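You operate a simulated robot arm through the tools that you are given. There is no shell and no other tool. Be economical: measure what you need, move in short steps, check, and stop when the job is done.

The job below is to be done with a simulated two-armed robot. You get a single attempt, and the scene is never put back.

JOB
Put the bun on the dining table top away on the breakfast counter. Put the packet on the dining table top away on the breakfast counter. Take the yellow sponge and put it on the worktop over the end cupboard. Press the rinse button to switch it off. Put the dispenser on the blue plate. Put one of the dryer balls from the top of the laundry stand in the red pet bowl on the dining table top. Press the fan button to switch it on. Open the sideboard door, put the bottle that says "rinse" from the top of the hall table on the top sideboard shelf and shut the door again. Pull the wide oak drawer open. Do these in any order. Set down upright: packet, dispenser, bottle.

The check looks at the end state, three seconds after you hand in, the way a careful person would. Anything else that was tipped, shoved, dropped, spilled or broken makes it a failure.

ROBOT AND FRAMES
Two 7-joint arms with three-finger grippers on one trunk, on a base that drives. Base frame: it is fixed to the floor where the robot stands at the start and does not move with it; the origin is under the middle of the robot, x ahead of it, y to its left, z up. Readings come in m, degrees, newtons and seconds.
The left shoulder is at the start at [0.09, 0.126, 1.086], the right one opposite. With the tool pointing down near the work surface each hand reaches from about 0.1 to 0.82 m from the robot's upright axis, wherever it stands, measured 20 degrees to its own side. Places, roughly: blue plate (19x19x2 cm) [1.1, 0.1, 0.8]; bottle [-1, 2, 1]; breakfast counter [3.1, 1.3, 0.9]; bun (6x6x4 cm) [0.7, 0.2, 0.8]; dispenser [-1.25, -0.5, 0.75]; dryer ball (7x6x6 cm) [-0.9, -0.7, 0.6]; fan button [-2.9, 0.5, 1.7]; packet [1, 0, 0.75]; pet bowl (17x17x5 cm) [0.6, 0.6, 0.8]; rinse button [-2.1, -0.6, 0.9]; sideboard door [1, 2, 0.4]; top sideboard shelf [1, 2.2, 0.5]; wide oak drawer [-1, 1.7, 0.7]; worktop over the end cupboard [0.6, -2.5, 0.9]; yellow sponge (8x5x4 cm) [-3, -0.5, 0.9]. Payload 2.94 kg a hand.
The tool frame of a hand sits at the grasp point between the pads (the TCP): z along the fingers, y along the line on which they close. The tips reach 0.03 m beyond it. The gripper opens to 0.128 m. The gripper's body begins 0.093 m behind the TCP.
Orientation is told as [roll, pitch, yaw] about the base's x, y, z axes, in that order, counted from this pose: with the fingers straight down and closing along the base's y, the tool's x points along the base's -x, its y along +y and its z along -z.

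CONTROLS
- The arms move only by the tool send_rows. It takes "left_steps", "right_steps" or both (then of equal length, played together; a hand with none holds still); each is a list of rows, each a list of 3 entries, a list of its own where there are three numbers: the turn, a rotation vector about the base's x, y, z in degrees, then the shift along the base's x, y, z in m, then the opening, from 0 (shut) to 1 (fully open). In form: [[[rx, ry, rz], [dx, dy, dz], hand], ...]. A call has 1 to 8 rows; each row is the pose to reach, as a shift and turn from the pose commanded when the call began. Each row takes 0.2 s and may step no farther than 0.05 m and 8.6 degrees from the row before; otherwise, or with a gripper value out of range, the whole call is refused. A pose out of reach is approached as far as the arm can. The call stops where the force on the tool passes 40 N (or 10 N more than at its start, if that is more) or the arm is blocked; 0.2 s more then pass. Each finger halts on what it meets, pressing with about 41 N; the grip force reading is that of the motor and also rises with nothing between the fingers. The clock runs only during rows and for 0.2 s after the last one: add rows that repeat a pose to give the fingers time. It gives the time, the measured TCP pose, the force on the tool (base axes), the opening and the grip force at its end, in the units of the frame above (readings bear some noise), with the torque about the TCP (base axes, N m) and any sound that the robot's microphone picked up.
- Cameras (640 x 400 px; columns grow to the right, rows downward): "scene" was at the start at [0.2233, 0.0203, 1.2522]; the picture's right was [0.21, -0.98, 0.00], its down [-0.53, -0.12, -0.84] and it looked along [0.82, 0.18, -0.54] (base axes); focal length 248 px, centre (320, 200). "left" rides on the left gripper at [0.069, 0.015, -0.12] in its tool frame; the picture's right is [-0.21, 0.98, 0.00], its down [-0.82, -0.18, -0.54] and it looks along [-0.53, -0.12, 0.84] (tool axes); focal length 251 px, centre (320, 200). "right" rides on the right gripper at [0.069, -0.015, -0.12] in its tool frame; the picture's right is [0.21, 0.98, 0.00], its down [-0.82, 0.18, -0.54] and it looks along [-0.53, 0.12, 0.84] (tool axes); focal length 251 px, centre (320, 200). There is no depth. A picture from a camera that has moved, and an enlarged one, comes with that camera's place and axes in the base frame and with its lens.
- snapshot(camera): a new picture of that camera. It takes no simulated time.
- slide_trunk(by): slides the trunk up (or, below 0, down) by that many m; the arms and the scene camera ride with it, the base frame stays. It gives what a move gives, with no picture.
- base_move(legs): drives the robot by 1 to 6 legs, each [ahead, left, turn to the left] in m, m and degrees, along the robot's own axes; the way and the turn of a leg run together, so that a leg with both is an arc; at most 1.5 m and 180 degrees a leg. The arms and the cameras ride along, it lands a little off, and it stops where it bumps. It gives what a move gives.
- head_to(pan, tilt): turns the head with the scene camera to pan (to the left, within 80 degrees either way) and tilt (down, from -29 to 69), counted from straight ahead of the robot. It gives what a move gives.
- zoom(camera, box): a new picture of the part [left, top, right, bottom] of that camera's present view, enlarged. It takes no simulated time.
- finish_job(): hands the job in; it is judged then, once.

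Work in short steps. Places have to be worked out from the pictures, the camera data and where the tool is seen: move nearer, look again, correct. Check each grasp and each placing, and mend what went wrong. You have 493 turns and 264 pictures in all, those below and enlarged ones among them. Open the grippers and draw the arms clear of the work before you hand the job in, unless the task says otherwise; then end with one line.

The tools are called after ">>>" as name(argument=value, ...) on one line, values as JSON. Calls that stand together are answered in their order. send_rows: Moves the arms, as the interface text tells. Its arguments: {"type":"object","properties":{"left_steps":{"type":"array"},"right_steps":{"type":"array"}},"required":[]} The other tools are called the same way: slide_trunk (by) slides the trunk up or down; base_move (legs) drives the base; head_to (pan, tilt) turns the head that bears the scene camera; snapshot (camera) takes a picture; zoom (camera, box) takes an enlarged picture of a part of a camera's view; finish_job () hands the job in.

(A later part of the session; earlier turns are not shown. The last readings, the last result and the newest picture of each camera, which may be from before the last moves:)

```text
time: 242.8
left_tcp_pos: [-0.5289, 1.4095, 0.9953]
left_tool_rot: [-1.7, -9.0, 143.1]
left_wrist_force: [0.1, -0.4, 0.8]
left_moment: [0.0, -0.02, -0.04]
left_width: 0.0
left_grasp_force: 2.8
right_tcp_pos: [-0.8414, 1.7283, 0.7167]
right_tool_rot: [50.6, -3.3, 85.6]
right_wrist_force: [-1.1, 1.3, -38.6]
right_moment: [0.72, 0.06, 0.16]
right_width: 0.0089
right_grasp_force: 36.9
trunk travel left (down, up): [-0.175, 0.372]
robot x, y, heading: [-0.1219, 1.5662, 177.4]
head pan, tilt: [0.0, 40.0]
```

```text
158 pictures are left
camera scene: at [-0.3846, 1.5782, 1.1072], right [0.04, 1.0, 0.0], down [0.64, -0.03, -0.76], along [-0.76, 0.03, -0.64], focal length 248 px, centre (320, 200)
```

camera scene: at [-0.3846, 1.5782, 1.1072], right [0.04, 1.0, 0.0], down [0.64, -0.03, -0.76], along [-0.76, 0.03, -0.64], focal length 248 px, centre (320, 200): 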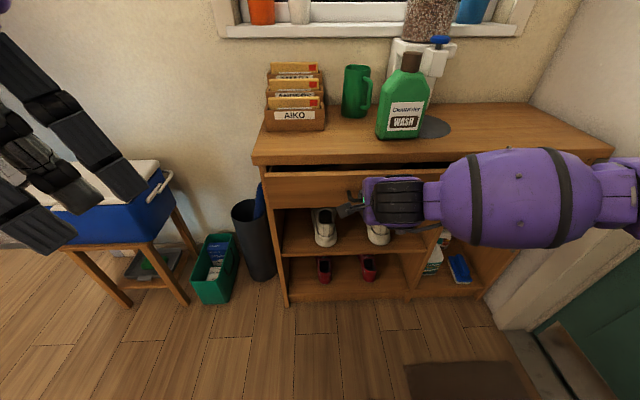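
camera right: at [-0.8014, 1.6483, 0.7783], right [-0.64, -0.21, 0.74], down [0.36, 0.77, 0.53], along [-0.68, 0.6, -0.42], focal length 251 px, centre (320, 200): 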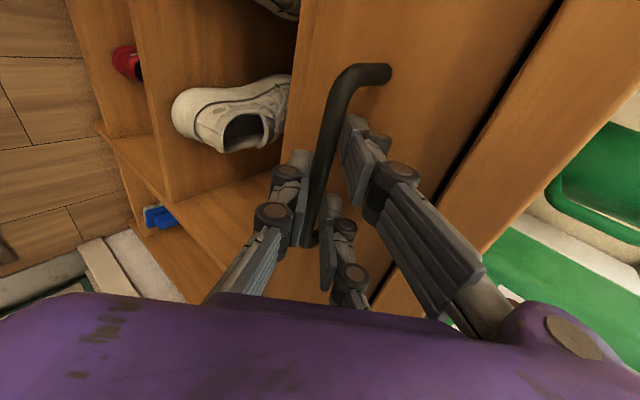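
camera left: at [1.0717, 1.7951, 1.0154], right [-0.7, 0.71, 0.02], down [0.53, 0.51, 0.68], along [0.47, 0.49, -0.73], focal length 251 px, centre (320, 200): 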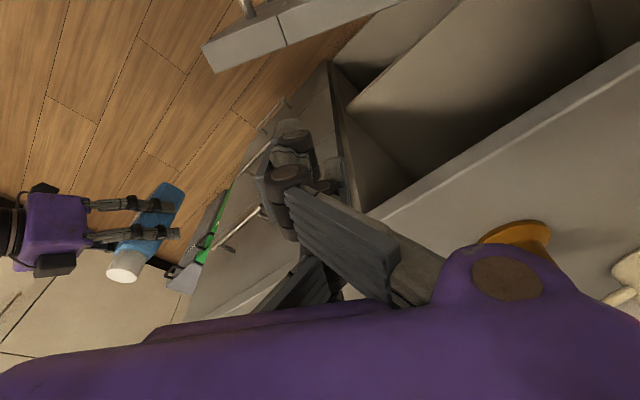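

Drawer opens. Keep pulling another ~17 cm.

>>> base_move(legs=[[-0.09, 0, 0], [-0.08, 0, 0]])

>>> snapshot(camera="scene")

```text
time: 244.6
left_tcp_pos: [-0.3605, 1.406, 0.9964]
left_tool_rot: [-1.5, -9.1, 142.9]
left_wrist_force: [-0.5, -0.4, 0.2]
left_moment: [0.01, 0.01, -0.02]
left_width: 0.0
left_grasp_force: 3.1
right_tcp_pos: [-0.6706, 1.7287, 0.7172]
right_tool_rot: [50.5, -3.4, 84.9]
right_wrist_force: [0.0, 23.8, -15.6]
right_moment: [1.04, 0.03, 0.46]
right_width: 0.0087
right_grasp_force: 36.7
trunk travel left (down, up): [-0.175, 0.372]
robot x, y, heading: [0.0463, 1.5574, 177.6]
head pan, tilt: [0.0, 40.0]
```

```text
157 pictures are left
camera scene: at [-0.2155, 1.5737, 1.1077], right [0.04, 1.0, 0.0], down [0.64, -0.03, -0.77], along [-0.76, 0.03, -0.64], focal length 248 px, centre (320, 200)
```

scene: 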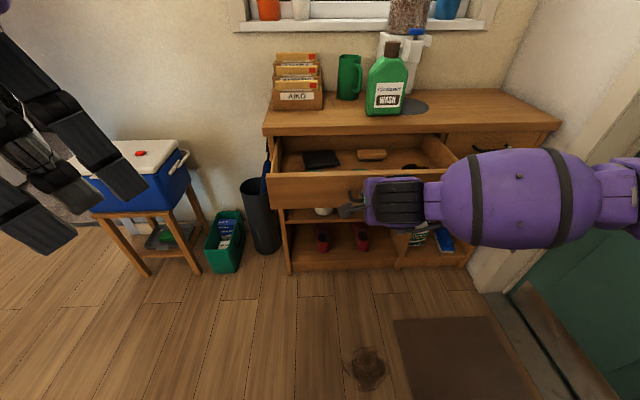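

Drawer is out ~23 cm. A bit more, then release.

>>> base_move(legs=[[-0.05, 0, 0]])

>>> send_rows(right_steps=[[[0, 0, 0], [0, 0, 0], 0.2], [[0, 0, 0], [0, 0, 0], 0.45], [[0, 0, 0], [0, 0, 0], 0.45]])

>>> snapshot(camera="right")

```text
time: 245.5
left_tcp_pos: [-0.3333, 1.4017, 0.9967]
left_tool_rot: [-1.5, -9.1, 142.8]
left_wrist_force: [-0.9, 1.0, -0.5]
left_moment: [-0.01, 0.0, -0.01]
left_width: 0.0
left_grasp_force: 2.6
right_tcp_pos: [-0.6518, 1.7282, 0.7238]
right_tool_rot: [51.8, -3.8, 85.0]
right_wrist_force: [1.2, 1.4, 1.3]
right_moment: [0.84, 0.01, 0.59]
right_width: 0.0095
right_grasp_force: 36.3
trunk travel left (down, up): [-0.175, 0.372]
robot x, y, heading: [0.0741, 1.5564, 177.4]
head pan, tilt: [0.0, 40.0]
stopped in leg 1: the force on the tool passed its limit at 97 N (the readings are from after the stop); the commanded pose is now the measured one
```

```text
time: 246.3
left_tcp_pos: [-0.3339, 1.4025, 0.9966]
left_tool_rot: [-1.5, -9.1, 143.0]
left_wrist_force: [-0.2, 0.5, -0.8]
left_moment: [-0.03, 0.0, 0.0]
left_width: 0.0001
left_grasp_force: 3.1
right_tcp_pos: [-0.6509, 1.7286, 0.724]
right_tool_rot: [51.8, -3.7, 84.9]
right_wrist_force: [1.2, -0.4, -0.3]
right_moment: [0.03, -0.03, 0.02]
right_width: 0.0573
right_grasp_force: 0.1
trunk travel left (down, up): [-0.175, 0.372]
robot x, y, heading: [0.0723, 1.5575, 177.4]
head pan, tilt: [0.0, 40.0]
```

```text
156 pictures are left
camera right: at [-0.554, 1.6462, 0.7815], right [-0.63, -0.21, 0.75], down [0.38, 0.76, 0.53], along [-0.68, 0.62, -0.4], focal length 251 px, centre (320, 200)
```

right: 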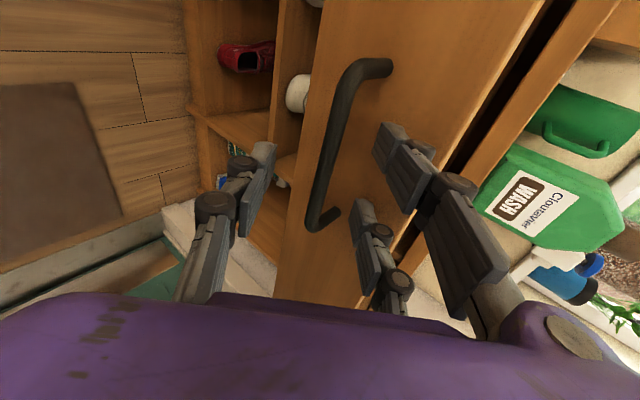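

The drawer hit its end stop (fully open) and is released. Withdraw along the finger axis.

>>> send_rows(right_steps=[[[0, 0, 0], [0.015, 0, 0.015], 0.5], [[0, 0, 0], [0.035, 0, 0.032], 0.5], [[0, 0, 0], [0.06, 0, 0.055], 0.5], [[0, 0, 0], [0.085, 0, 0.08], 0.5]])

>>> snapshot(camera="scene")

```text
time: 247.3
left_tcp_pos: [-0.3322, 1.4022, 0.9952]
left_tool_rot: [-1.5, -9.2, 142.9]
left_wrist_force: [-0.8, -0.4, 0.3]
left_moment: [-0.05, 0.07, 0.0]
left_width: 0.0
left_grasp_force: 3.0
right_tcp_pos: [-0.5679, 1.7291, 0.8049]
right_tool_rot: [51.7, -3.6, 84.7]
right_wrist_force: [0.3, 1.3, 0.1]
right_moment: [0.01, 0.02, -0.04]
right_width: 0.0641
right_grasp_force: 0.1
trunk travel left (down, up): [-0.175, 0.372]
robot x, y, heading: [0.0747, 1.5557, 177.5]
head pan, tilt: [0.0, 40.0]
```

```text
155 pictures are left
camera scene: at [-0.1878, 1.5703, 1.1081], right [0.04, 1.0, 0.0], down [0.64, -0.03, -0.77], along [-0.77, 0.03, -0.64], focal length 248 px, centre (320, 200)
```

scene: 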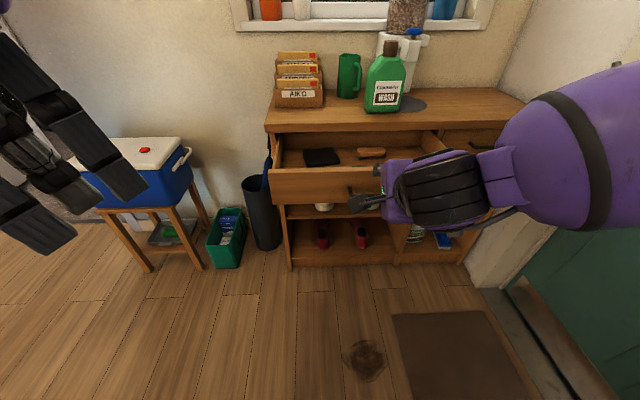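

Drawer is open. I back away and return the right hand to pointing down and aligned.

>>> base_move(legs=[[-0.2, 0, 0]])

>>> send_rows(right_steps=[[[0, -8, 0], [0.0, 0, 0.02], 0.5], [[0, -16, 0], [0.0, 0, 0.04], 0.5], [[0, -24, 0], [0.0, 0, 0.06], 0.5], [[0, -32, 0], [0.0, 0, 0.08], 0.5], [[0, -40, 0], [0.0, 0, 0.1], 0.5], [[0, -48, 0], [0, 0, 0.12], 0.5], [[0, -52, 0], [0, 0, 0.14], 0.5]])

>>> send_rows(right_steps=[[[0, 0, 8.5], [0.01, 0.01, 0.01], 0.5], [[0, 0, 17], [0.02, 0.02, 0.02], 0.5], [[0, 0, 25.5], [0.03, 0.03, 0.03], 0.5], [[0, 0, 34], [0.04, 0.04, 0.04], 0.5], [[0, 0, 42.5], [0.05, 0.05, 0.04], 0.5], [[0, 0, 51], [0.05, 0.05, 0.04], 0.5], [[0, 0, 59.5], [0.05, 0.05, 0.04], 0.5], [[0, 0, 68], [0.05, 0.05, 0.04], 0.5]], left_steps=[[[0, 0, 8.5], [0, 0, 0.0], 0], [[0, 0, 17], [0, 0, 0], 0], [[0, 0, 25.5], [0, 0, 0.0], 0], [[0, 0, 34], [0, 0, 0.0], 0], [[0, 0, 34], [0, 0, 0], 0], [[0, 0, 34], [0, 0, 0], 0], [[0, 0, 34], [0, 0, 0], 0], [[0, 0, 34], [0, 0, 0], 0.5]])

>>> head_to(pan=50, tilt=25)

>>> snapshot(camera="scene")

```text
time: 248.9
left_tcp_pos: [-0.1324, 1.3936, 0.9964]
left_tool_rot: [-1.4, -9.2, 142.9]
left_wrist_force: [0.3, 0.0, -0.4]
left_moment: [-0.01, 0.02, -0.01]
left_width: 0.0
left_grasp_force: 3.3
right_tcp_pos: [-0.3659, 1.7216, 0.8047]
right_tool_rot: [51.7, -3.7, 84.6]
right_wrist_force: [-0.9, -0.4, 0.5]
right_moment: [0.03, 0.02, 0.02]
right_width: 0.0638
right_grasp_force: 0.1
trunk travel left (down, up): [-0.175, 0.372]
robot x, y, heading: [0.2753, 1.5462, 177.4]
head pan, tilt: [0.0, 40.0]
```

```text
time: 250.5
left_tcp_pos: [-0.1328, 1.3936, 0.9961]
left_tool_rot: [-1.5, -9.2, 142.8]
left_wrist_force: [0.3, -0.5, -0.5]
left_moment: [0.05, 0.04, -0.01]
left_width: 0.0002
left_grasp_force: 3.2
right_tcp_pos: [-0.334, 1.7544, 0.9501]
right_tool_rot: [-0.4, -6.5, 89.7]
right_wrist_force: [0.2, -0.2, -0.8]
right_moment: [0.03, 0.01, 0.01]
right_width: 0.0637
right_grasp_force: 0.1
right hand out of reach, approached as far as the arm can: row 6, 7
trunk travel left (down, up): [-0.175, 0.372]
robot x, y, heading: [0.2699, 1.5491, 177.5]
head pan, tilt: [0.0, 40.0]
```

```text
time: 252.3
left_tcp_pos: [-0.1347, 1.3934, 0.9947]
left_tool_rot: [-1.5, -9.1, 176.8]
left_wrist_force: [0.7, -0.4, 0.6]
left_moment: [0.02, -0.01, -0.02]
left_width: 0.025
left_grasp_force: 0.0
right_tcp_pos: [-0.2856, 1.8068, 0.9876]
right_tool_rot: [-0.5, -6.5, 157.7]
right_wrist_force: [0.4, 0.0, -0.1]
right_moment: [-0.01, 0.0, 0.04]
right_width: 0.0641
right_grasp_force: 0.1
trunk travel left (down, up): [-0.175, 0.372]
robot x, y, heading: [0.2709, 1.5488, 177.4]
head pan, tilt: [0.0, 40.0]
```

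```text
time: 253.4
left_tcp_pos: [-0.1344, 1.395, 0.9956]
left_tool_rot: [-1.5, -9.1, 176.7]
left_wrist_force: [-0.7, 0.9, -0.3]
left_moment: [0.0, 0.02, 0.0]
left_width: 0.0642
left_grasp_force: 0.1
right_tcp_pos: [-0.2854, 1.8072, 0.9875]
right_tool_rot: [-0.3, -6.4, 157.6]
right_wrist_force: [-0.7, 0.5, 0.1]
right_moment: [0.03, -0.02, 0.01]
right_width: 0.064
right_grasp_force: 0.0
trunk travel left (down, up): [-0.175, 0.372]
robot x, y, heading: [0.2699, 1.5501, 177.1]
head pan, tilt: [50.0, 25.0]
```

```text
154 pictures are left
camera scene: at [0.0341, 1.4902, 1.1313], right [-0.73, 0.68, 0.0], down [0.29, 0.31, -0.91], along [-0.61, -0.67, -0.42], focal length 248 px, centre (320, 200)
```

scene: 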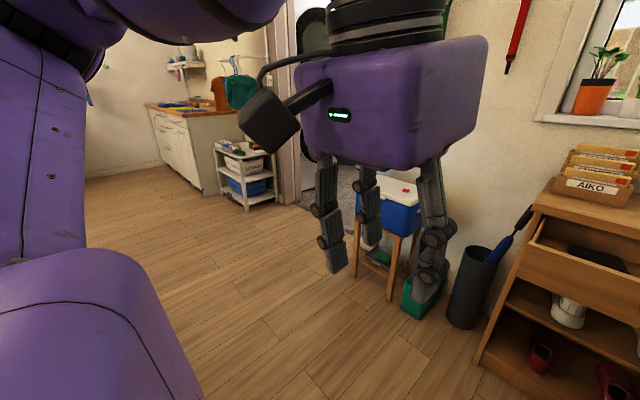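

The laundry stand is around (-0.85, -0.7). I drive left (−y) to reach it, keeping x≈-0.1 clear of the white chair.

>>> base_move(legs=[[0, 0.35, 0], [0.4, 0, 0], [0, 1.3, 0], [0, 0.35, 0]])

>>> head_to(pan=15, tilt=35)

>>> snapshot(camera="scene")

```text
time: 273.9
left_tcp_pos: [-0.6304, -0.614, 0.9954]
left_tool_rot: [-1.5, -9.1, 177.1]
left_wrist_force: [0.6, -0.1, 0.0]
left_moment: [0.02, -0.04, -0.01]
left_width: 0.0642
left_grasp_force: 0.0
right_tcp_pos: [-0.7849, -0.2026, 0.9875]
right_tool_rot: [-0.4, -6.5, 158.0]
right_wrist_force: [-0.1, -0.9, 0.0]
right_moment: [0.02, -0.03, 0.01]
right_width: 0.0641
right_grasp_force: 0.1
trunk travel left (down, up): [-0.175, 0.372]
robot x, y, heading: [-0.2246, -0.4603, 177.6]
head pan, tilt: [50.0, 25.0]
```

```text
time: 274.9
left_tcp_pos: [-0.6314, -0.614, 0.9948]
left_tool_rot: [-1.4, -9.0, 177.0]
left_wrist_force: [1.0, -0.2, -0.2]
left_moment: [0.01, 0.0, 0.01]
left_width: 0.064
left_grasp_force: 0.2
right_tcp_pos: [-0.7861, -0.2027, 0.9873]
right_tool_rot: [-0.3, -6.5, 158.0]
right_wrist_force: [-0.2, 0.3, -0.6]
right_moment: [-0.05, -0.02, 0.01]
right_width: 0.064
right_grasp_force: 0.1
trunk travel left (down, up): [-0.175, 0.372]
robot x, y, heading: [-0.2254, -0.4592, 178.0]
head pan, tilt: [15.0, 35.0]
```

```text
153 pictures are left
camera scene: at [-0.4879, -0.4679, 1.1155], right [-0.22, 0.98, 0.0], down [0.56, 0.13, -0.82], along [-0.8, -0.18, -0.57], focal length 248 px, centre (320, 200)
```

scene: 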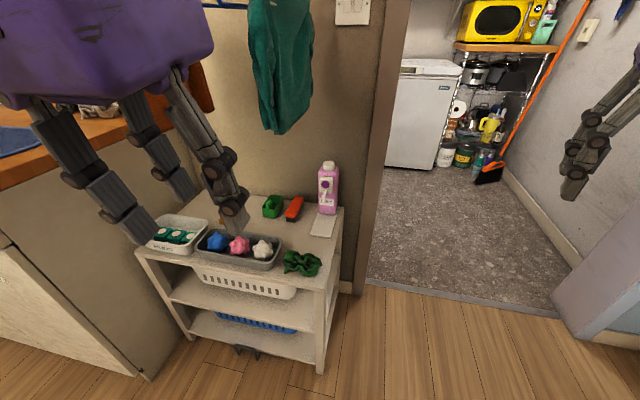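

I see the dryer balls in a grey tray, and the dispenser (pink bottle) at the back right of the stand. Zoom in.

>>> zoom(camera="scene", box=[140, 150, 360, 290])

```text
2.86 times, centred on (250, 220) of scene
camera zoom: at [-0.4879, -0.4679, 1.1155], right [-0.22, 0.98, 0.0], down [0.56, 0.13, -0.82], along [-0.8, -0.18, -0.57], focal length 707 px, centre (520, 143)
```

zoom: 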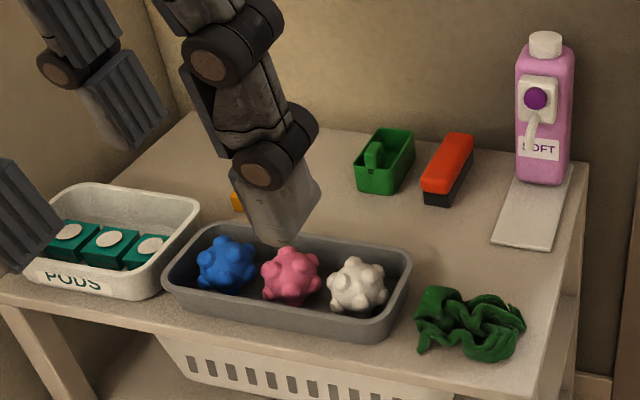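

I take the wrist view to triangulate heights (stand top seems ≈0.56).

>>> snapshot(camera="left")

>>> snapshot(camera="right")

```text
151 pictures are left
camera left: at [-0.5456, -0.6371, 1.1026], right [-0.27, -0.96, 0.01], down [-0.72, 0.2, 0.67], along [-0.65, 0.17, -0.74], focal length 251 px, centre (320, 200)
```

left: 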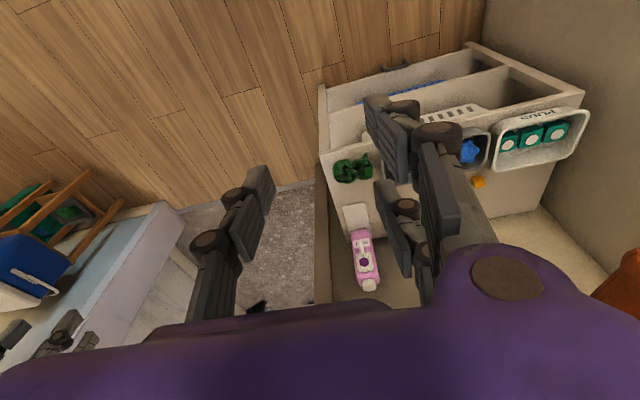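

```text
150 pictures are left
camera right: at [-0.7039, -0.2203, 1.0984], right [-0.17, -0.98, -0.03], down [-0.77, 0.11, 0.63], along [-0.62, 0.13, -0.78], focal length 251 px, centre (320, 200)
```

right: 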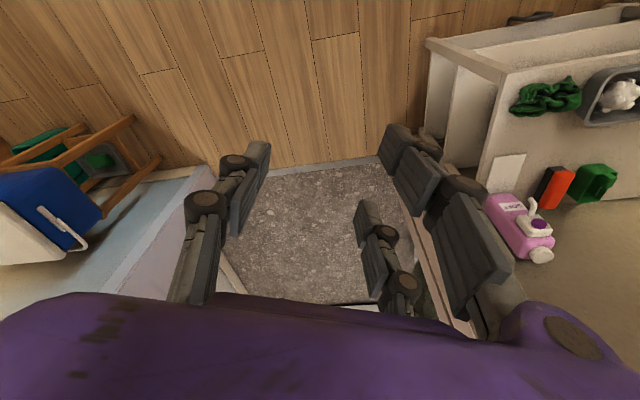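

Dispenser: axis ≈(-1.21, -0.603), base z≈0.555, top ≈0.74. White ball: ≈(-0.943, -0.739, 0.588). Ball first with the left hand: yaw it +90° so it closes across the tray, then move in and lower the trunk.

>>> send_rows(left_steps=[[[0, 0, 8.5], [0, -0.005, 0], 0.5], [[0, 0, 17], [0, -0.01, 0], 0.5], [[0, 0, 25.5], [0, -0.015, 0], 0.55], [[0, 0, 34], [0, -0.02, 0], 0.6], [[0, 0, 42.5], [0, -0.025, 0], 0.65], [[0, 0, 51], [0, -0.03, 0], 0.65], [[0, 0, 59.5], [0, -0.035, 0], 0.65], [[0, 0, 68], [0, -0.04, 0], 0.65]])

>>> send_rows(left_steps=[[[0, 0, 8.5], [0, 0, 0], 0.65], [[0, 0, 17], [0, 0, 0], 0.65], [[0, 0, 24], [0, 0, 0], 0.65]])

>>> base_move(legs=[[0.12, 0, 0]])

>>> slide_trunk(by=-0.15)

>>> snapshot(camera="left")

>>> snapshot(camera="scene")

```text
time: 276.7
left_tcp_pos: [-0.6322, -0.6541, 0.996]
left_tool_rot: [-1.5, -9.2, -114.7]
left_wrist_force: [0.3, -0.3, -0.3]
left_moment: [0.02, 0.0, -0.01]
left_width: 0.0832
left_grasp_force: 0.1
right_tcp_pos: [-0.7868, -0.2018, 0.9879]
right_tool_rot: [-0.4, -6.6, 158.0]
right_wrist_force: [0.6, 0.3, -0.4]
right_moment: [-0.01, -0.03, 0.03]
right_width: 0.0637
right_grasp_force: 0.0
trunk travel left (down, up): [-0.175, 0.372]
robot x, y, heading: [-0.2233, -0.4557, 177.7]
head pan, tilt: [15.0, 35.0]
```

```text
time: 277.5
left_tcp_pos: [-0.6312, -0.654, 0.9952]
left_tool_rot: [-1.6, -9.0, -90.8]
left_wrist_force: [0.4, -0.5, -0.3]
left_moment: [-0.01, -0.02, -0.02]
left_width: 0.0831
left_grasp_force: 0.1
right_tcp_pos: [-0.7866, -0.2016, 0.9886]
right_tool_rot: [-0.4, -6.6, 158.0]
right_wrist_force: [0.1, 0.1, -0.4]
right_moment: [-0.01, -0.01, 0.02]
right_width: 0.0643
right_grasp_force: 0.1
trunk travel left (down, up): [-0.175, 0.372]
robot x, y, heading: [-0.2243, -0.4567, 177.6]
head pan, tilt: [15.0, 35.0]
```

```text
time: 278.7
left_tcp_pos: [-0.7527, -0.6482, 0.9952]
left_tool_rot: [-1.4, -9.1, -90.9]
left_wrist_force: [-0.4, 0.8, -0.6]
left_moment: [0.03, -0.01, -0.01]
left_width: 0.083
left_grasp_force: 0.1
right_tcp_pos: [-0.9054, -0.1966, 0.9877]
right_tool_rot: [-0.6, -6.3, 157.8]
right_wrist_force: [-0.9, 0.1, -1.0]
right_moment: [0.0, -0.01, 0.02]
right_width: 0.0641
right_grasp_force: 0.1
trunk travel left (down, up): [-0.175, 0.372]
robot x, y, heading: [-0.3426, -0.4519, 177.8]
head pan, tilt: [15.0, 35.0]
```

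```text
time: 280.5
left_tcp_pos: [-0.7517, -0.6483, 0.8461]
left_tool_rot: [-1.4, -9.1, -91.0]
left_wrist_force: [-0.2, 0.1, 0.1]
left_moment: [-0.04, -0.03, 0.02]
left_width: 0.0831
left_grasp_force: 0.1
right_tcp_pos: [-0.9048, -0.197, 0.8378]
right_tool_rot: [-0.4, -6.5, 157.9]
right_wrist_force: [0.3, 0.3, -0.7]
right_moment: [0.04, 0.04, 0.01]
right_width: 0.0638
right_grasp_force: 0.0
trunk travel left (down, up): [-0.025, 0.522]
robot x, y, heading: [-0.3477, -0.453, 177.3]
head pan, tilt: [15.0, 35.0]
```

```text
149 pictures are left
camera left: at [-0.7313, -0.5626, 0.9526], right [0.97, -0.23, 0.01], down [-0.18, -0.72, 0.67], along [-0.15, -0.65, -0.74], focal length 251 px, centre (320, 200)
```

left: 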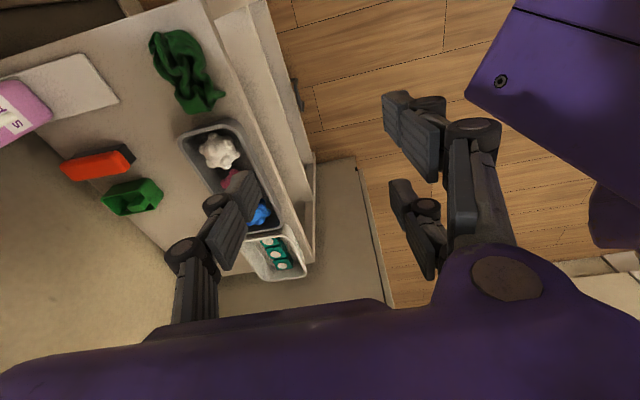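

```text
148 pictures are left
camera scene: at [-0.6603, -0.4604, 0.9542], right [-0.22, 0.98, 0.0], down [0.56, 0.13, -0.82], along [-0.8, -0.18, -0.57], focal length 248 px, centre (320, 200)
```

scene: 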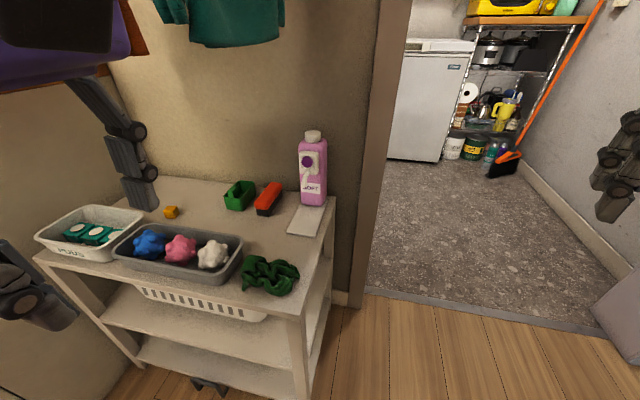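

The wrist view agrees: white ball at (-0.940, -0.737). Straighten the tilt, move above it.

>>> send_rows(left_steps=[[[2, 0, 0], [-0.04, -0.018, 0], 0.7], [[4, 0, 0], [-0.08, -0.036, 0], 0.7], [[6, 0, 0], [-0.12, -0.054, -0.01], 0.7], [[8, 0, 0], [-0.155, -0.072, -0.02], 0.7], [[9, 0, 0], [-0.189, -0.089, -0.04], 0.7], [[9, 0, 0], [-0.189, -0.089, -0.08], 0.7]])

>>> snapshot(camera="left")

```text
time: 281.6
left_tcp_pos: [-0.9223, -0.7277, 0.8183]
left_tool_rot: [-1.5, -0.6, -91.9]
left_wrist_force: [20.1, -1.5, -2.0]
left_moment: [0.16, 2.98, -0.8]
left_width: 0.0896
left_grasp_force: 0.0
right_tcp_pos: [-0.9038, -0.1973, 0.8374]
right_tool_rot: [-0.6, -6.5, 157.9]
right_wrist_force: [0.7, 0.4, 0.3]
right_moment: [0.0, -0.03, 0.04]
right_width: 0.0638
right_grasp_force: 0.1
trunk travel left (down, up): [-0.025, 0.522]
robot x, y, heading: [-0.3454, -0.4526, 178.0]
head pan, tilt: [15.0, 35.0]
stopped in row 5 (left hand): the force on the tool passed its limit at 71 N (the readings are from after the stop); the commanded pose is now the measured one
```

```text
147 pictures are left
camera left: at [-0.9019, -0.659, 0.9359], right [0.97, -0.25, -0.02], down [-0.19, -0.81, 0.55], along [-0.16, -0.53, -0.83], focal length 251 px, centre (320, 200)
```

left: 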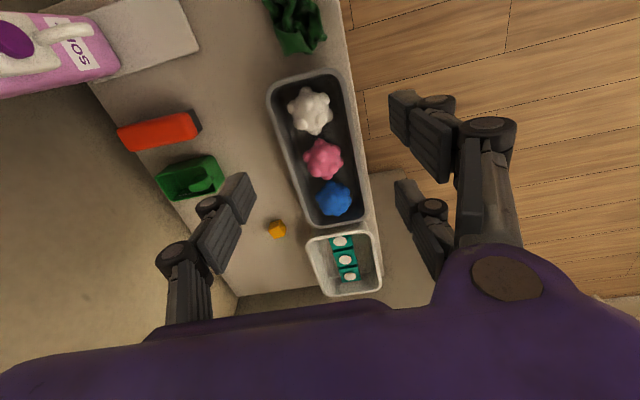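

Something was touched (71 N, pushing +x). I look to see what.

>>> head_to(pan=25, tilt=15)

>>> snapshot(camera="scene")

```text
time: 282.5
left_tcp_pos: [-0.9236, -0.7275, 0.817]
left_tool_rot: [-1.7, -0.6, -91.7]
left_wrist_force: [21.2, -1.6, -3.9]
left_moment: [0.1, 3.18, -0.85]
left_width: 0.0897
left_grasp_force: 0.0
right_tcp_pos: [-0.9043, -0.198, 0.8384]
right_tool_rot: [-0.4, -6.6, 157.9]
right_wrist_force: [0.2, 0.6, -0.1]
right_moment: [-0.01, 0.02, 0.02]
right_width: 0.0643
right_grasp_force: 0.1
trunk travel left (down, up): [-0.025, 0.522]
robot x, y, heading: [-0.3456, -0.4546, 177.7]
head pan, tilt: [25.0, 15.0]
```

```text
146 pictures are left
camera scene: at [-0.6589, -0.4776, 0.9867], right [-0.38, 0.92, 0.0], down [0.24, 0.1, -0.97], along [-0.89, -0.37, -0.26], focal length 248 px, centre (320, 200)
```

scene: 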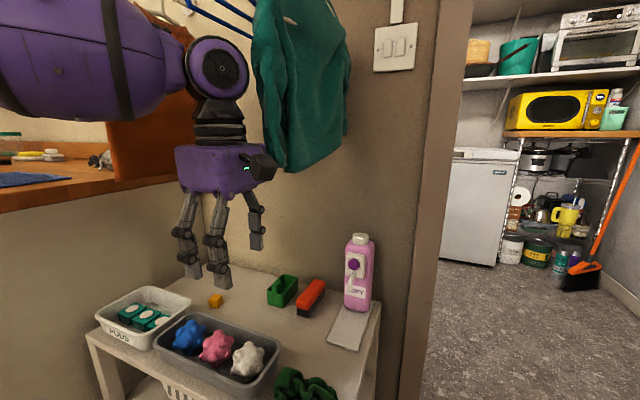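

The hand touched the hanging green towel. I back off, and instead use a diagonal hand (heading ≈220°) tilted forward so the wrist stays away from it.

>>> send_rows(left_steps=[[[0, 0, 0], [0.03, 0.01, 0], 0.7], [[0, 0, -8], [0.06, 0.02, 0], 0.7], [[0, 0, -16], [0.08, 0.03, 0], 0.7], [[0, 0, -24], [0.1, 0.035, 0], 0.7], [[0, 0, -32], [0.12, 0.04, 0], 0.7], [[0, 0, -40], [0.12, 0.04, 0], 0.7], [[0, 0, -48], [0.12, 0.04, 0], 0.7]])

>>> send_rows(left_steps=[[[-5, 6, 0], [0, 0, 0], 0.65], [[-10, 12, 0], [0, 0, 0], 0.65], [[-15, 18, 0], [0, 0, 0], 0.65], [[-19, 23, 0], [0, 0, 0], 0.65]])

>>> head_to(pan=25, tilt=30)

>>> snapshot(camera="left")

>>> snapshot(camera="scene")

```text
time: 284.1
left_tcp_pos: [-0.8053, -0.6866, 0.8163]
left_tool_rot: [-1.6, -0.5, -139.8]
left_wrist_force: [-0.3, 0.1, -0.4]
left_moment: [-0.02, 0.0, 0.02]
left_width: 0.0896
left_grasp_force: 0.0
right_tcp_pos: [-0.9068, -0.1976, 0.837]
right_tool_rot: [-0.5, -6.3, 157.9]
right_wrist_force: [-0.1, -0.8, -0.4]
right_moment: [0.02, -0.02, -0.01]
right_width: 0.064
right_grasp_force: 0.1
trunk travel left (down, up): [-0.025, 0.522]
robot x, y, heading: [-0.3453, -0.453, 177.5]
head pan, tilt: [25.0, 15.0]
```

```text
time: 285.1
left_tcp_pos: [-0.8054, -0.6889, 0.8166]
left_tool_rot: [-1.9, -30.5, -139.5]
left_wrist_force: [0.4, -0.4, -0.8]
left_moment: [0.03, -0.02, 0.0]
left_width: 0.0833
left_grasp_force: 0.2
right_tcp_pos: [-0.9059, -0.1978, 0.8364]
right_tool_rot: [-0.4, -6.4, 158.0]
right_wrist_force: [-0.2, 0.4, -0.6]
right_moment: [-0.01, -0.02, 0.03]
right_width: 0.0643
right_grasp_force: 0.0
trunk travel left (down, up): [-0.025, 0.522]
robot x, y, heading: [-0.3464, -0.4504, 177.9]
head pan, tilt: [25.0, 15.0]
```

```text
time: 285.8
left_tcp_pos: [-0.8056, -0.6882, 0.8156]
left_tool_rot: [-2.0, -30.4, -139.5]
left_wrist_force: [0.4, -0.1, 0.3]
left_moment: [0.03, -0.03, 0.03]
left_width: 0.0832
left_grasp_force: 0.0
right_tcp_pos: [-0.9052, -0.1968, 0.8368]
right_tool_rot: [-0.4, -6.4, 157.9]
right_wrist_force: [-0.5, 0.7, -0.2]
right_moment: [0.0, -0.03, 0.01]
right_width: 0.0639
right_grasp_force: 0.0
trunk travel left (down, up): [-0.025, 0.522]
robot x, y, heading: [-0.3479, -0.449, 177.9]
head pan, tilt: [25.0, 30.0]
```

```text
145 pictures are left
camera left: at [-0.7011, -0.6257, 0.8845], right [0.48, -0.87, 0.08], down [-0.43, -0.16, 0.89], along [-0.76, -0.46, -0.45], focal length 251 px, centre (320, 200)
```

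left: 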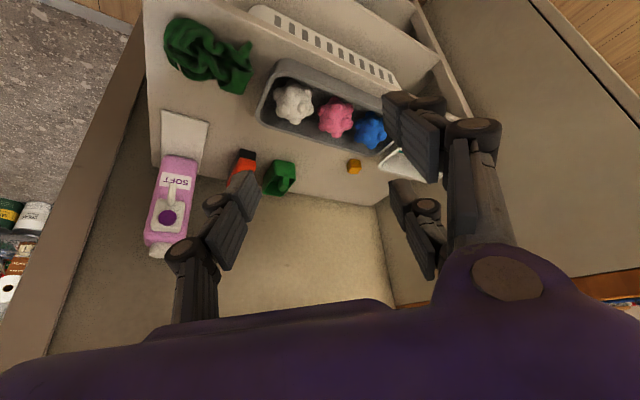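

```text
144 pictures are left
camera scene: at [-0.6581, -0.4762, 0.962], right [-0.39, 0.92, 0.0], down [0.46, 0.19, -0.87], along [-0.8, -0.33, -0.5], focal length 248 px, centre (320, 200)
```

scene: 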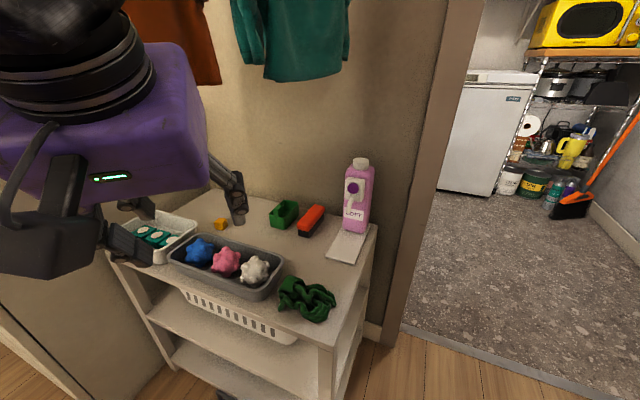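

Target consistent. I line up on the tilted approach axis and come down to about 5 cm above the grasp.

>>> send_rows(left_steps=[[[0, 0, 0], [-0.033, 0.034, 0], 0.68], [[0, 0, 0], [-0.052, 0.022, -0.042], 0.68], [[0, 0, 0], [-0.071, 0.006, -0.085], 0.68], [[0, 0, 0], [-0.09, -0.01, -0.128], 0.68], [[0, 0, 0], [-0.106, -0.024, -0.165], 0.68]])

>>> snapshot(camera="left")

>>> snapshot(camera="scene")

```text
time: 287.0
left_tcp_pos: [-0.9124, -0.7117, 0.651]
left_tool_rot: [-1.9, -30.5, -139.6]
left_wrist_force: [-0.8, -0.3, 0.5]
left_moment: [-0.03, 0.0, 0.0]
left_width: 0.087
left_grasp_force: 0.1
right_tcp_pos: [-0.9061, -0.1974, 0.8362]
right_tool_rot: [-0.5, -6.4, 157.9]
right_wrist_force: [-0.6, 0.3, 0.5]
right_moment: [0.02, 0.02, -0.01]
right_width: 0.0639
right_grasp_force: 0.1
trunk travel left (down, up): [-0.025, 0.522]
robot x, y, heading: [-0.3465, -0.4553, 177.8]
head pan, tilt: [25.0, 30.0]
```

```text
143 pictures are left
camera left: at [-0.8085, -0.6504, 0.7191], right [0.48, -0.87, 0.08], down [-0.43, -0.16, 0.89], along [-0.76, -0.46, -0.45], focal length 251 px, centre (320, 200)
```

left: 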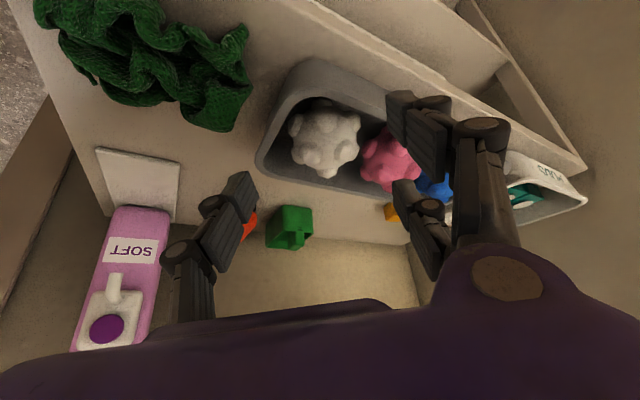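

```text
142 pictures are left
camera scene: at [-0.6585, -0.4764, 0.9618], right [-0.39, 0.92, 0.0], down [0.46, 0.19, -0.87], along [-0.8, -0.33, -0.5], focal length 248 px, centre (320, 200)
```

scene: 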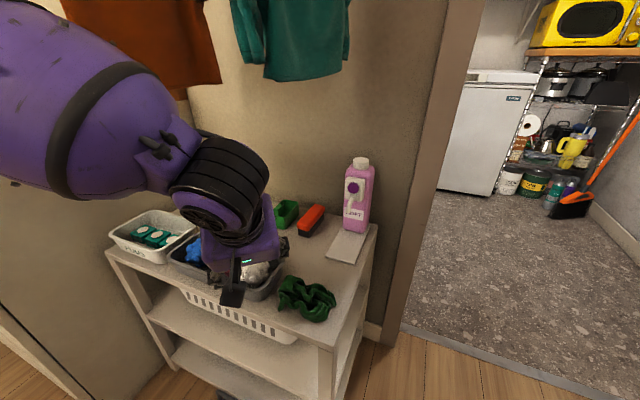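

Ball at (-0.937, -0.737). Earlier grasps showed the pads only bite at about TCP height, so I bring the TCP to the ball's equator (z≈0.594), turning the hand 12° more away from the pink ball.

>>> send_rows(left_steps=[[[0, 0, 6], [-0.006, -0.006, -0.015], 0.7], [[0, 0, 12], [-0.013, -0.012, -0.03], 0.7], [[0, 0, 12], [-0.02, -0.018, -0.045], 0.7], [[0, 0, 12], [-0.0245, -0.023, -0.057], 0.7]])

>>> snapshot(camera="left")

```text
time: 288.0
left_tcp_pos: [-0.9347, -0.7354, 0.5929]
left_tool_rot: [-2.0, -30.4, -127.5]
left_wrist_force: [2.3, 3.2, 13.4]
left_moment: [0.18, 0.05, 0.18]
left_width: 0.1089
left_grasp_force: 14.4
right_tcp_pos: [-0.9051, -0.1975, 0.8367]
right_tool_rot: [-0.4, -6.5, 157.9]
right_wrist_force: [0.1, -0.1, -1.0]
right_moment: [0.03, -0.01, 0.05]
right_width: 0.0637
right_grasp_force: 0.0
trunk travel left (down, up): [-0.025, 0.522]
robot x, y, heading: [-0.3456, -0.4528, 177.5]
head pan, tilt: [25.0, 30.0]
```

```text
141 pictures are left
camera left: at [-0.8461, -0.6527, 0.6617], right [0.65, -0.75, 0.08], down [-0.39, -0.24, 0.89], along [-0.65, -0.61, -0.45], focal length 251 px, centre (320, 200)
```

left: 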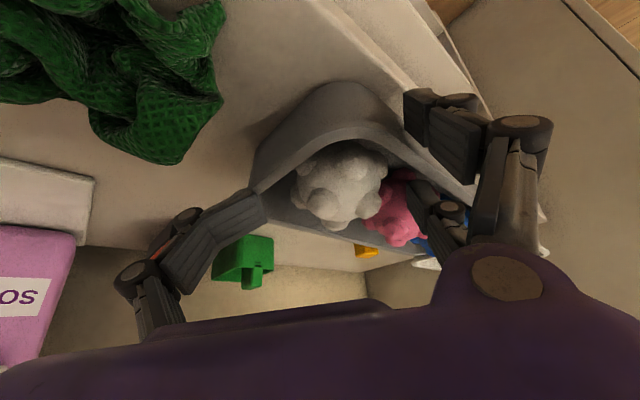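

The fingers met the tray rim: the ball nearly fills the tray's width, but there is slack lengthwise. I raise the hand, and turn it to close along y (lengthwise).

>>> send_rows(left_steps=[[[0, 0, 0], [0.005, 0.005, 0.03], 0.75], [[0, 0, 0], [0.015, 0.01, 0.07], 0.75], [[0, 0, -8], [0.02, 0.01, 0.1], 0.75], [[0, 0, -16], [0.02, 0.01, 0.1], 0.7], [[0, 0, -24], [0.02, 0.01, 0.1], 0.7], [[0, 0, -32], [0.02, 0.01, 0.1], 0.7], [[0, 0, -40], [0.02, 0.01, 0.1], 0.7], [[0, 0, -48], [0.02, 0.01, 0.1], 0.7]])

>>> send_rows(left_steps=[[[0, 0, -4.5], [0, 0, 0], 0.65], [[0, -4, -4.5], [0, 0, 0], 0.62], [[0, -8, -4.5], [0, 0, 0], 0.62]])

>>> snapshot(camera="left")

```text
time: 289.8
left_tcp_pos: [-0.9165, -0.7261, 0.6949]
left_tool_rot: [-1.9, -30.5, -175.7]
left_wrist_force: [-0.5, 0.0, -0.3]
left_moment: [-0.03, 0.01, -0.01]
left_width: 0.0898
left_grasp_force: 0.0
right_tcp_pos: [-0.9056, -0.1974, 0.8384]
right_tool_rot: [-0.6, -6.4, 157.8]
right_wrist_force: [-0.5, -0.9, 0.0]
right_moment: [-0.02, -0.04, 0.01]
right_width: 0.0639
right_grasp_force: 0.1
trunk travel left (down, up): [-0.025, 0.522]
robot x, y, heading: [-0.3421, -0.4514, 177.7]
head pan, tilt: [25.0, 30.0]
```

```text
time: 290.6
left_tcp_pos: [-0.915, -0.7249, 0.694]
left_tool_rot: [-1.8, -22.4, 179.8]
left_wrist_force: [-0.1, 0.0, -0.4]
left_moment: [0.01, 0.03, 0.0]
left_width: 0.0796
left_grasp_force: 0.1
right_tcp_pos: [-0.9053, -0.1962, 0.837]
right_tool_rot: [-0.4, -6.4, 157.9]
right_wrist_force: [-0.7, -0.1, 0.4]
right_moment: [0.03, 0.0, 0.01]
right_width: 0.0642
right_grasp_force: 0.2
trunk travel left (down, up): [-0.025, 0.522]
robot x, y, heading: [-0.3447, -0.4514, 177.5]
head pan, tilt: [25.0, 30.0]
```

```text
140 pictures are left
camera left: at [-0.8061, -0.7449, 0.7785], right [-0.21, -0.98, 0.06], down [-0.55, 0.17, 0.82], along [-0.81, 0.14, -0.57], focal length 251 px, centre (320, 200)
```

left: 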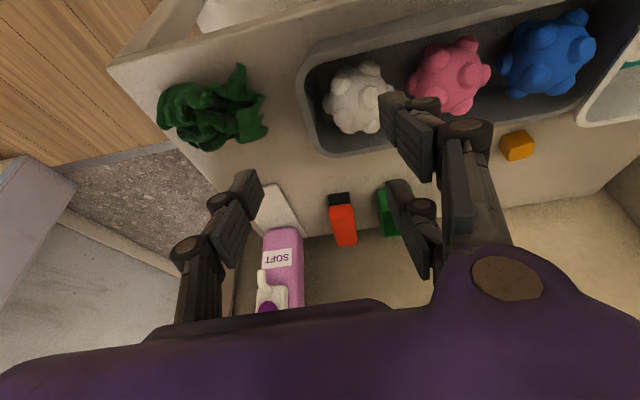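

Let me check whether the tray was displaced, comparing with the earlier scene view from the same pose.

>>> snapshot(camera="scene")

```text
139 pictures are left
camera scene: at [-0.6581, -0.4762, 0.962], right [-0.39, 0.92, 0.0], down [0.46, 0.19, -0.87], along [-0.8, -0.33, -0.5], focal length 248 px, centre (320, 200)
```

scene: 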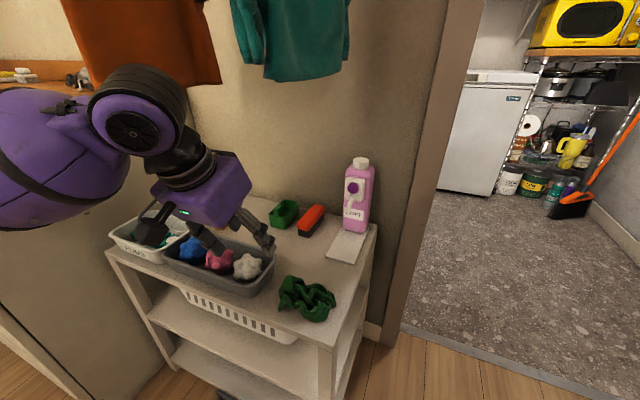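

The tray slid ~2 cm toward the pods box; I'll bring it back. Now the ball is at (-0.938, -0.761) with ~1 cm free on each side lengthwise; come down with a 7 cm opening.

>>> send_rows(left_steps=[[[0, 0, 0], [0.018, -0.041, 0], 0.55], [[0, 0, 0], [0.01, -0.041, -0.02], 0.55], [[0, 0, 0], [0.0, -0.041, -0.045], 0.55], [[0, 0, 0], [-0.006, -0.041, -0.06], 0.55]])

>>> snapshot(camera="left")

```text
time: 291.6
left_tcp_pos: [-0.9214, -0.7668, 0.6345]
left_tool_rot: [-1.6, -22.5, 179.7]
left_wrist_force: [0.4, -0.9, 0.3]
left_moment: [0.0, -0.02, -0.02]
left_width: 0.0704
left_grasp_force: 0.1
right_tcp_pos: [-0.905, -0.1975, 0.837]
right_tool_rot: [-0.5, -6.3, 158.0]
right_wrist_force: [0.5, -0.8, -0.1]
right_moment: [0.0, 0.02, 0.01]
right_width: 0.0645
right_grasp_force: 0.1
trunk travel left (down, up): [-0.025, 0.522]
robot x, y, heading: [-0.3475, -0.4547, 178.0]
head pan, tilt: [25.0, 30.0]
```

```text
138 pictures are left
camera left: at [-0.8121, -0.7871, 0.7191], right [-0.21, -0.98, 0.06], down [-0.55, 0.17, 0.82], along [-0.81, 0.14, -0.57], focal length 251 px, centre (320, 200)
```

left: 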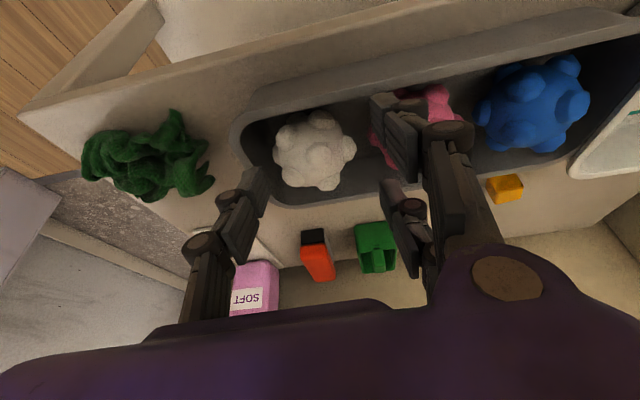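

Aligned. Descend the last 3 cm.

>>> send_rows(left_steps=[[[0, 0, 0], [-0.005, 0.001, -0.012], 0.55], [[0, 0, 0], [-0.009, 0.001, -0.022], 0.55], [[0, 0, 0], [-0.013, 0.001, -0.032], 0.55]])

>>> snapshot(camera="left")

```text
time: 292.4
left_tcp_pos: [-0.9359, -0.7653, 0.6038]
left_tool_rot: [-1.6, -22.4, 179.8]
left_wrist_force: [0.1, -0.9, 1.6]
left_moment: [0.01, 0.02, 0.0]
left_width: 0.0701
left_grasp_force: 0.0
right_tcp_pos: [-0.9071, -0.1982, 0.8373]
right_tool_rot: [-0.5, -6.4, 157.9]
right_wrist_force: [-0.7, 0.5, 0.1]
right_moment: [0.01, 0.01, -0.02]
right_width: 0.0642
right_grasp_force: 0.0
trunk travel left (down, up): [-0.025, 0.522]
robot x, y, heading: [-0.3457, -0.4534, 177.7]
head pan, tilt: [25.0, 30.0]
```

```text
137 pictures are left
camera left: at [-0.8257, -0.7858, 0.6876], right [-0.21, -0.98, 0.06], down [-0.55, 0.17, 0.82], along [-0.81, 0.14, -0.57], focal length 251 px, centre (320, 200)
```

left: 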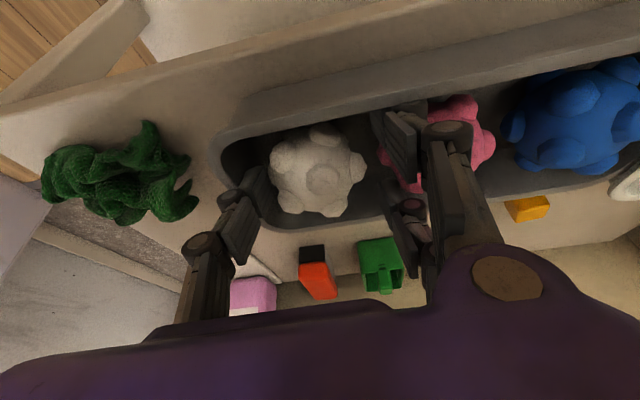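

No contact; go 1 cm deeper and close.

>>> send_rows(left_steps=[[[0, 0, 0], [-0.003, 0, -0.006], 0.55], [[0, 0, 0], [-0.004, 0, -0.011], 0.55], [[0, 0, 0], [-0.004, 0, -0.011], 0.45], [[0, 0, 0], [-0.004, 0, -0.011], 0.35], [[0, 0, 0], [-0.004, 0, -0.011], 0.3]])

>>> snapshot(camera="left")

```text
time: 293.6
left_tcp_pos: [-0.938, -0.7659, 0.593]
left_tool_rot: [-1.6, -22.6, 179.9]
left_wrist_force: [-2.0, -6.4, 16.9]
left_moment: [-0.66, -0.25, -0.15]
left_width: 0.0535
left_grasp_force: 40.9
right_tcp_pos: [-0.9035, -0.1981, 0.8379]
right_tool_rot: [-0.4, -6.6, 157.9]
right_wrist_force: [-0.5, -0.6, -0.5]
right_moment: [-0.01, 0.01, 0.03]
right_width: 0.0639
right_grasp_force: 0.1
trunk travel left (down, up): [-0.025, 0.522]
robot x, y, heading: [-0.3446, -0.4522, 177.6]
head pan, tilt: [25.0, 30.0]
```

```text
136 pictures are left
camera left: at [-0.8289, -0.7848, 0.6772], right [-0.21, -0.98, 0.06], down [-0.55, 0.17, 0.82], along [-0.81, 0.14, -0.57], focal length 251 px, centre (320, 200)
```

left: 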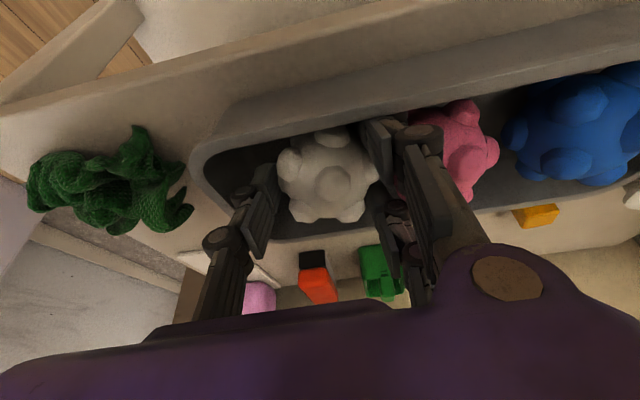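

Gripped at 53 mm. Lift and check.

>>> send_rows(left_steps=[[[0, 0, 0], [0.002, 0, 0.015], 0.3], [[0, 0, 0], [0.01, 0, 0.04], 0.3], [[0, 0, 0], [0.025, 0, 0.08], 0.3], [[0, 0, 0], [0.04, 0, 0.12], 0.3], [[0, 0, 0], [0.06, 0, 0.16], 0.3]])

>>> snapshot(camera="left")

>>> snapshot(camera="scene")

```text
time: 294.8
left_tcp_pos: [-0.8784, -0.7649, 0.75]
left_tool_rot: [-1.6, -22.4, 179.7]
left_wrist_force: [-0.2, -1.0, -0.5]
left_moment: [0.0, -0.02, -0.01]
left_width: 0.0534
left_grasp_force: 40.8
right_tcp_pos: [-0.905, -0.1974, 0.8363]
right_tool_rot: [-0.5, -6.4, 157.9]
right_wrist_force: [0.5, 0.3, 1.0]
right_moment: [0.0, 0.02, 0.01]
right_width: 0.064
right_grasp_force: 0.0
trunk travel left (down, up): [-0.025, 0.522]
robot x, y, heading: [-0.3436, -0.4521, 177.7]
head pan, tilt: [25.0, 30.0]
```

```text
135 pictures are left
camera left: at [-0.769, -0.7846, 0.8346], right [-0.21, -0.98, 0.06], down [-0.55, 0.17, 0.82], along [-0.81, 0.14, -0.57], focal length 251 px, centre (320, 200)
```

left: 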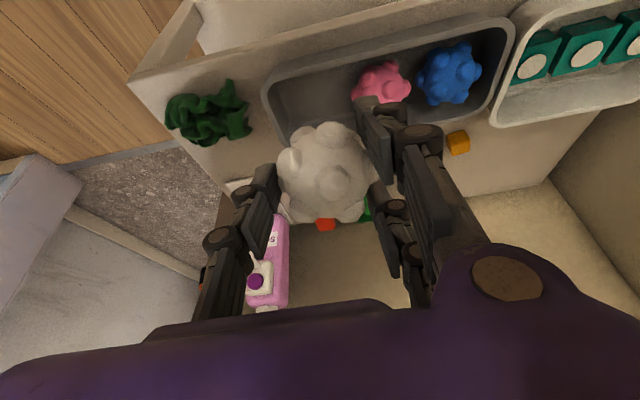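

```text
134 pictures are left
camera scene: at [-0.6578, -0.4761, 0.962], right [-0.39, 0.92, 0.0], down [0.46, 0.19, -0.87], along [-0.8, -0.33, -0.5], focal length 248 px, centre (320, 200)
```

scene: 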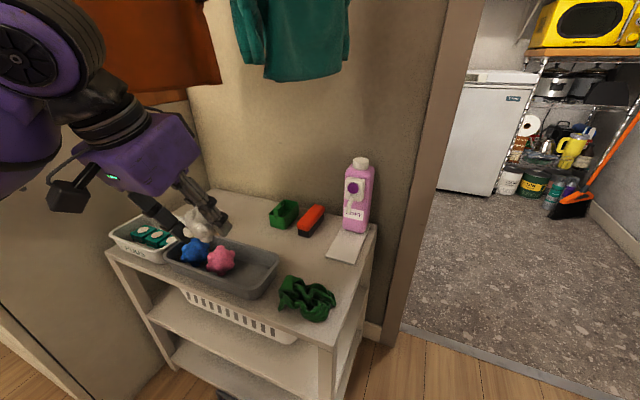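

Ball held, and the tray is back to within ~1 cm. I retract the left hand with the ball toward the body and shift the base left for the dispenser with the right hand.

>>> send_rows(left_steps=[[[0, -3, 0], [0.02, 0.015, 0.03], 0.3], [[0, -6, 0], [0.045, 0.03, 0.055], 0.3], [[0, -9, 0], [0.07, 0.045, 0.08], 0.3], [[0, -12, 0], [0.09, 0.06, 0.105], 0.3], [[0, -15, 0], [0.11, 0.075, 0.13], 0.3], [[0, -18, 0], [0.125, 0.09, 0.15], 0.3], [[0, -21, 0], [0.13, 0.1, 0.17], 0.3]])

>>> base_move(legs=[[0, 0.33, 0], [0.06, 0, 0]])

>>> head_to(pan=-5, tilt=25)

>>> snapshot(camera="scene")

```text
time: 296.4
left_tcp_pos: [-0.7479, -0.6636, 0.922]
left_tool_rot: [-1.7, -1.5, 179.8]
left_wrist_force: [-1.0, 0.1, -1.0]
left_moment: [0.0, -0.01, 0.0]
left_width: 0.0534
left_grasp_force: 41.5
right_tcp_pos: [-0.9061, -0.1962, 0.8378]
right_tool_rot: [-0.5, -6.4, 157.9]
right_wrist_force: [0.3, -0.8, -0.4]
right_moment: [-0.04, 0.02, 0.01]
right_width: 0.0638
right_grasp_force: 0.1
trunk travel left (down, up): [-0.025, 0.522]
robot x, y, heading: [-0.3458, -0.4488, 177.6]
head pan, tilt: [25.0, 30.0]
```

```text
time: 300.5
left_tcp_pos: [-0.8177, -0.9905, 0.9251]
left_tool_rot: [-1.2, -1.7, -180.0]
left_wrist_force: [-0.3, -0.2, -0.2]
left_moment: [0.02, 0.02, 0.01]
left_width: 0.0534
left_grasp_force: 40.7
right_tcp_pos: [-0.9785, -0.5253, 0.8357]
right_tool_rot: [-0.1, -6.4, 158.1]
right_wrist_force: [-0.3, 0.1, -0.2]
right_moment: [-0.01, 0.0, 0.01]
right_width: 0.0641
right_grasp_force: 0.2
trunk travel left (down, up): [-0.025, 0.522]
robot x, y, heading: [-0.419, -0.7802, 177.6]
head pan, tilt: [25.0, 30.0]
```

```text
time: 301.4
left_tcp_pos: [-0.8187, -0.9896, 0.9256]
left_tool_rot: [-1.1, -1.7, -180.0]
left_wrist_force: [-0.3, 0.0, -0.6]
left_moment: [-0.02, 0.01, 0.0]
left_width: 0.0529
left_grasp_force: 41.3
right_tcp_pos: [-0.9776, -0.5251, 0.8369]
right_tool_rot: [-0.1, -6.5, 158.1]
right_wrist_force: [0.7, -0.3, 0.3]
right_moment: [0.04, 0.01, 0.01]
right_width: 0.0639
right_grasp_force: 0.2
trunk travel left (down, up): [-0.025, 0.522]
robot x, y, heading: [-0.4205, -0.7804, 177.7]
head pan, tilt: [-5.0, 25.0]
```

```text
133 pictures are left
camera scene: at [-0.7364, -0.7556, 0.9706], right [0.12, 0.99, -0.01], down [0.42, -0.06, -0.91], along [-0.9, 0.11, -0.42], focal length 248 px, centre (320, 200)
```

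scene: 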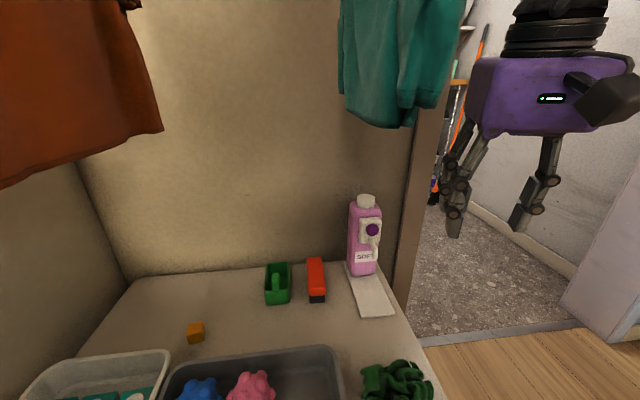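

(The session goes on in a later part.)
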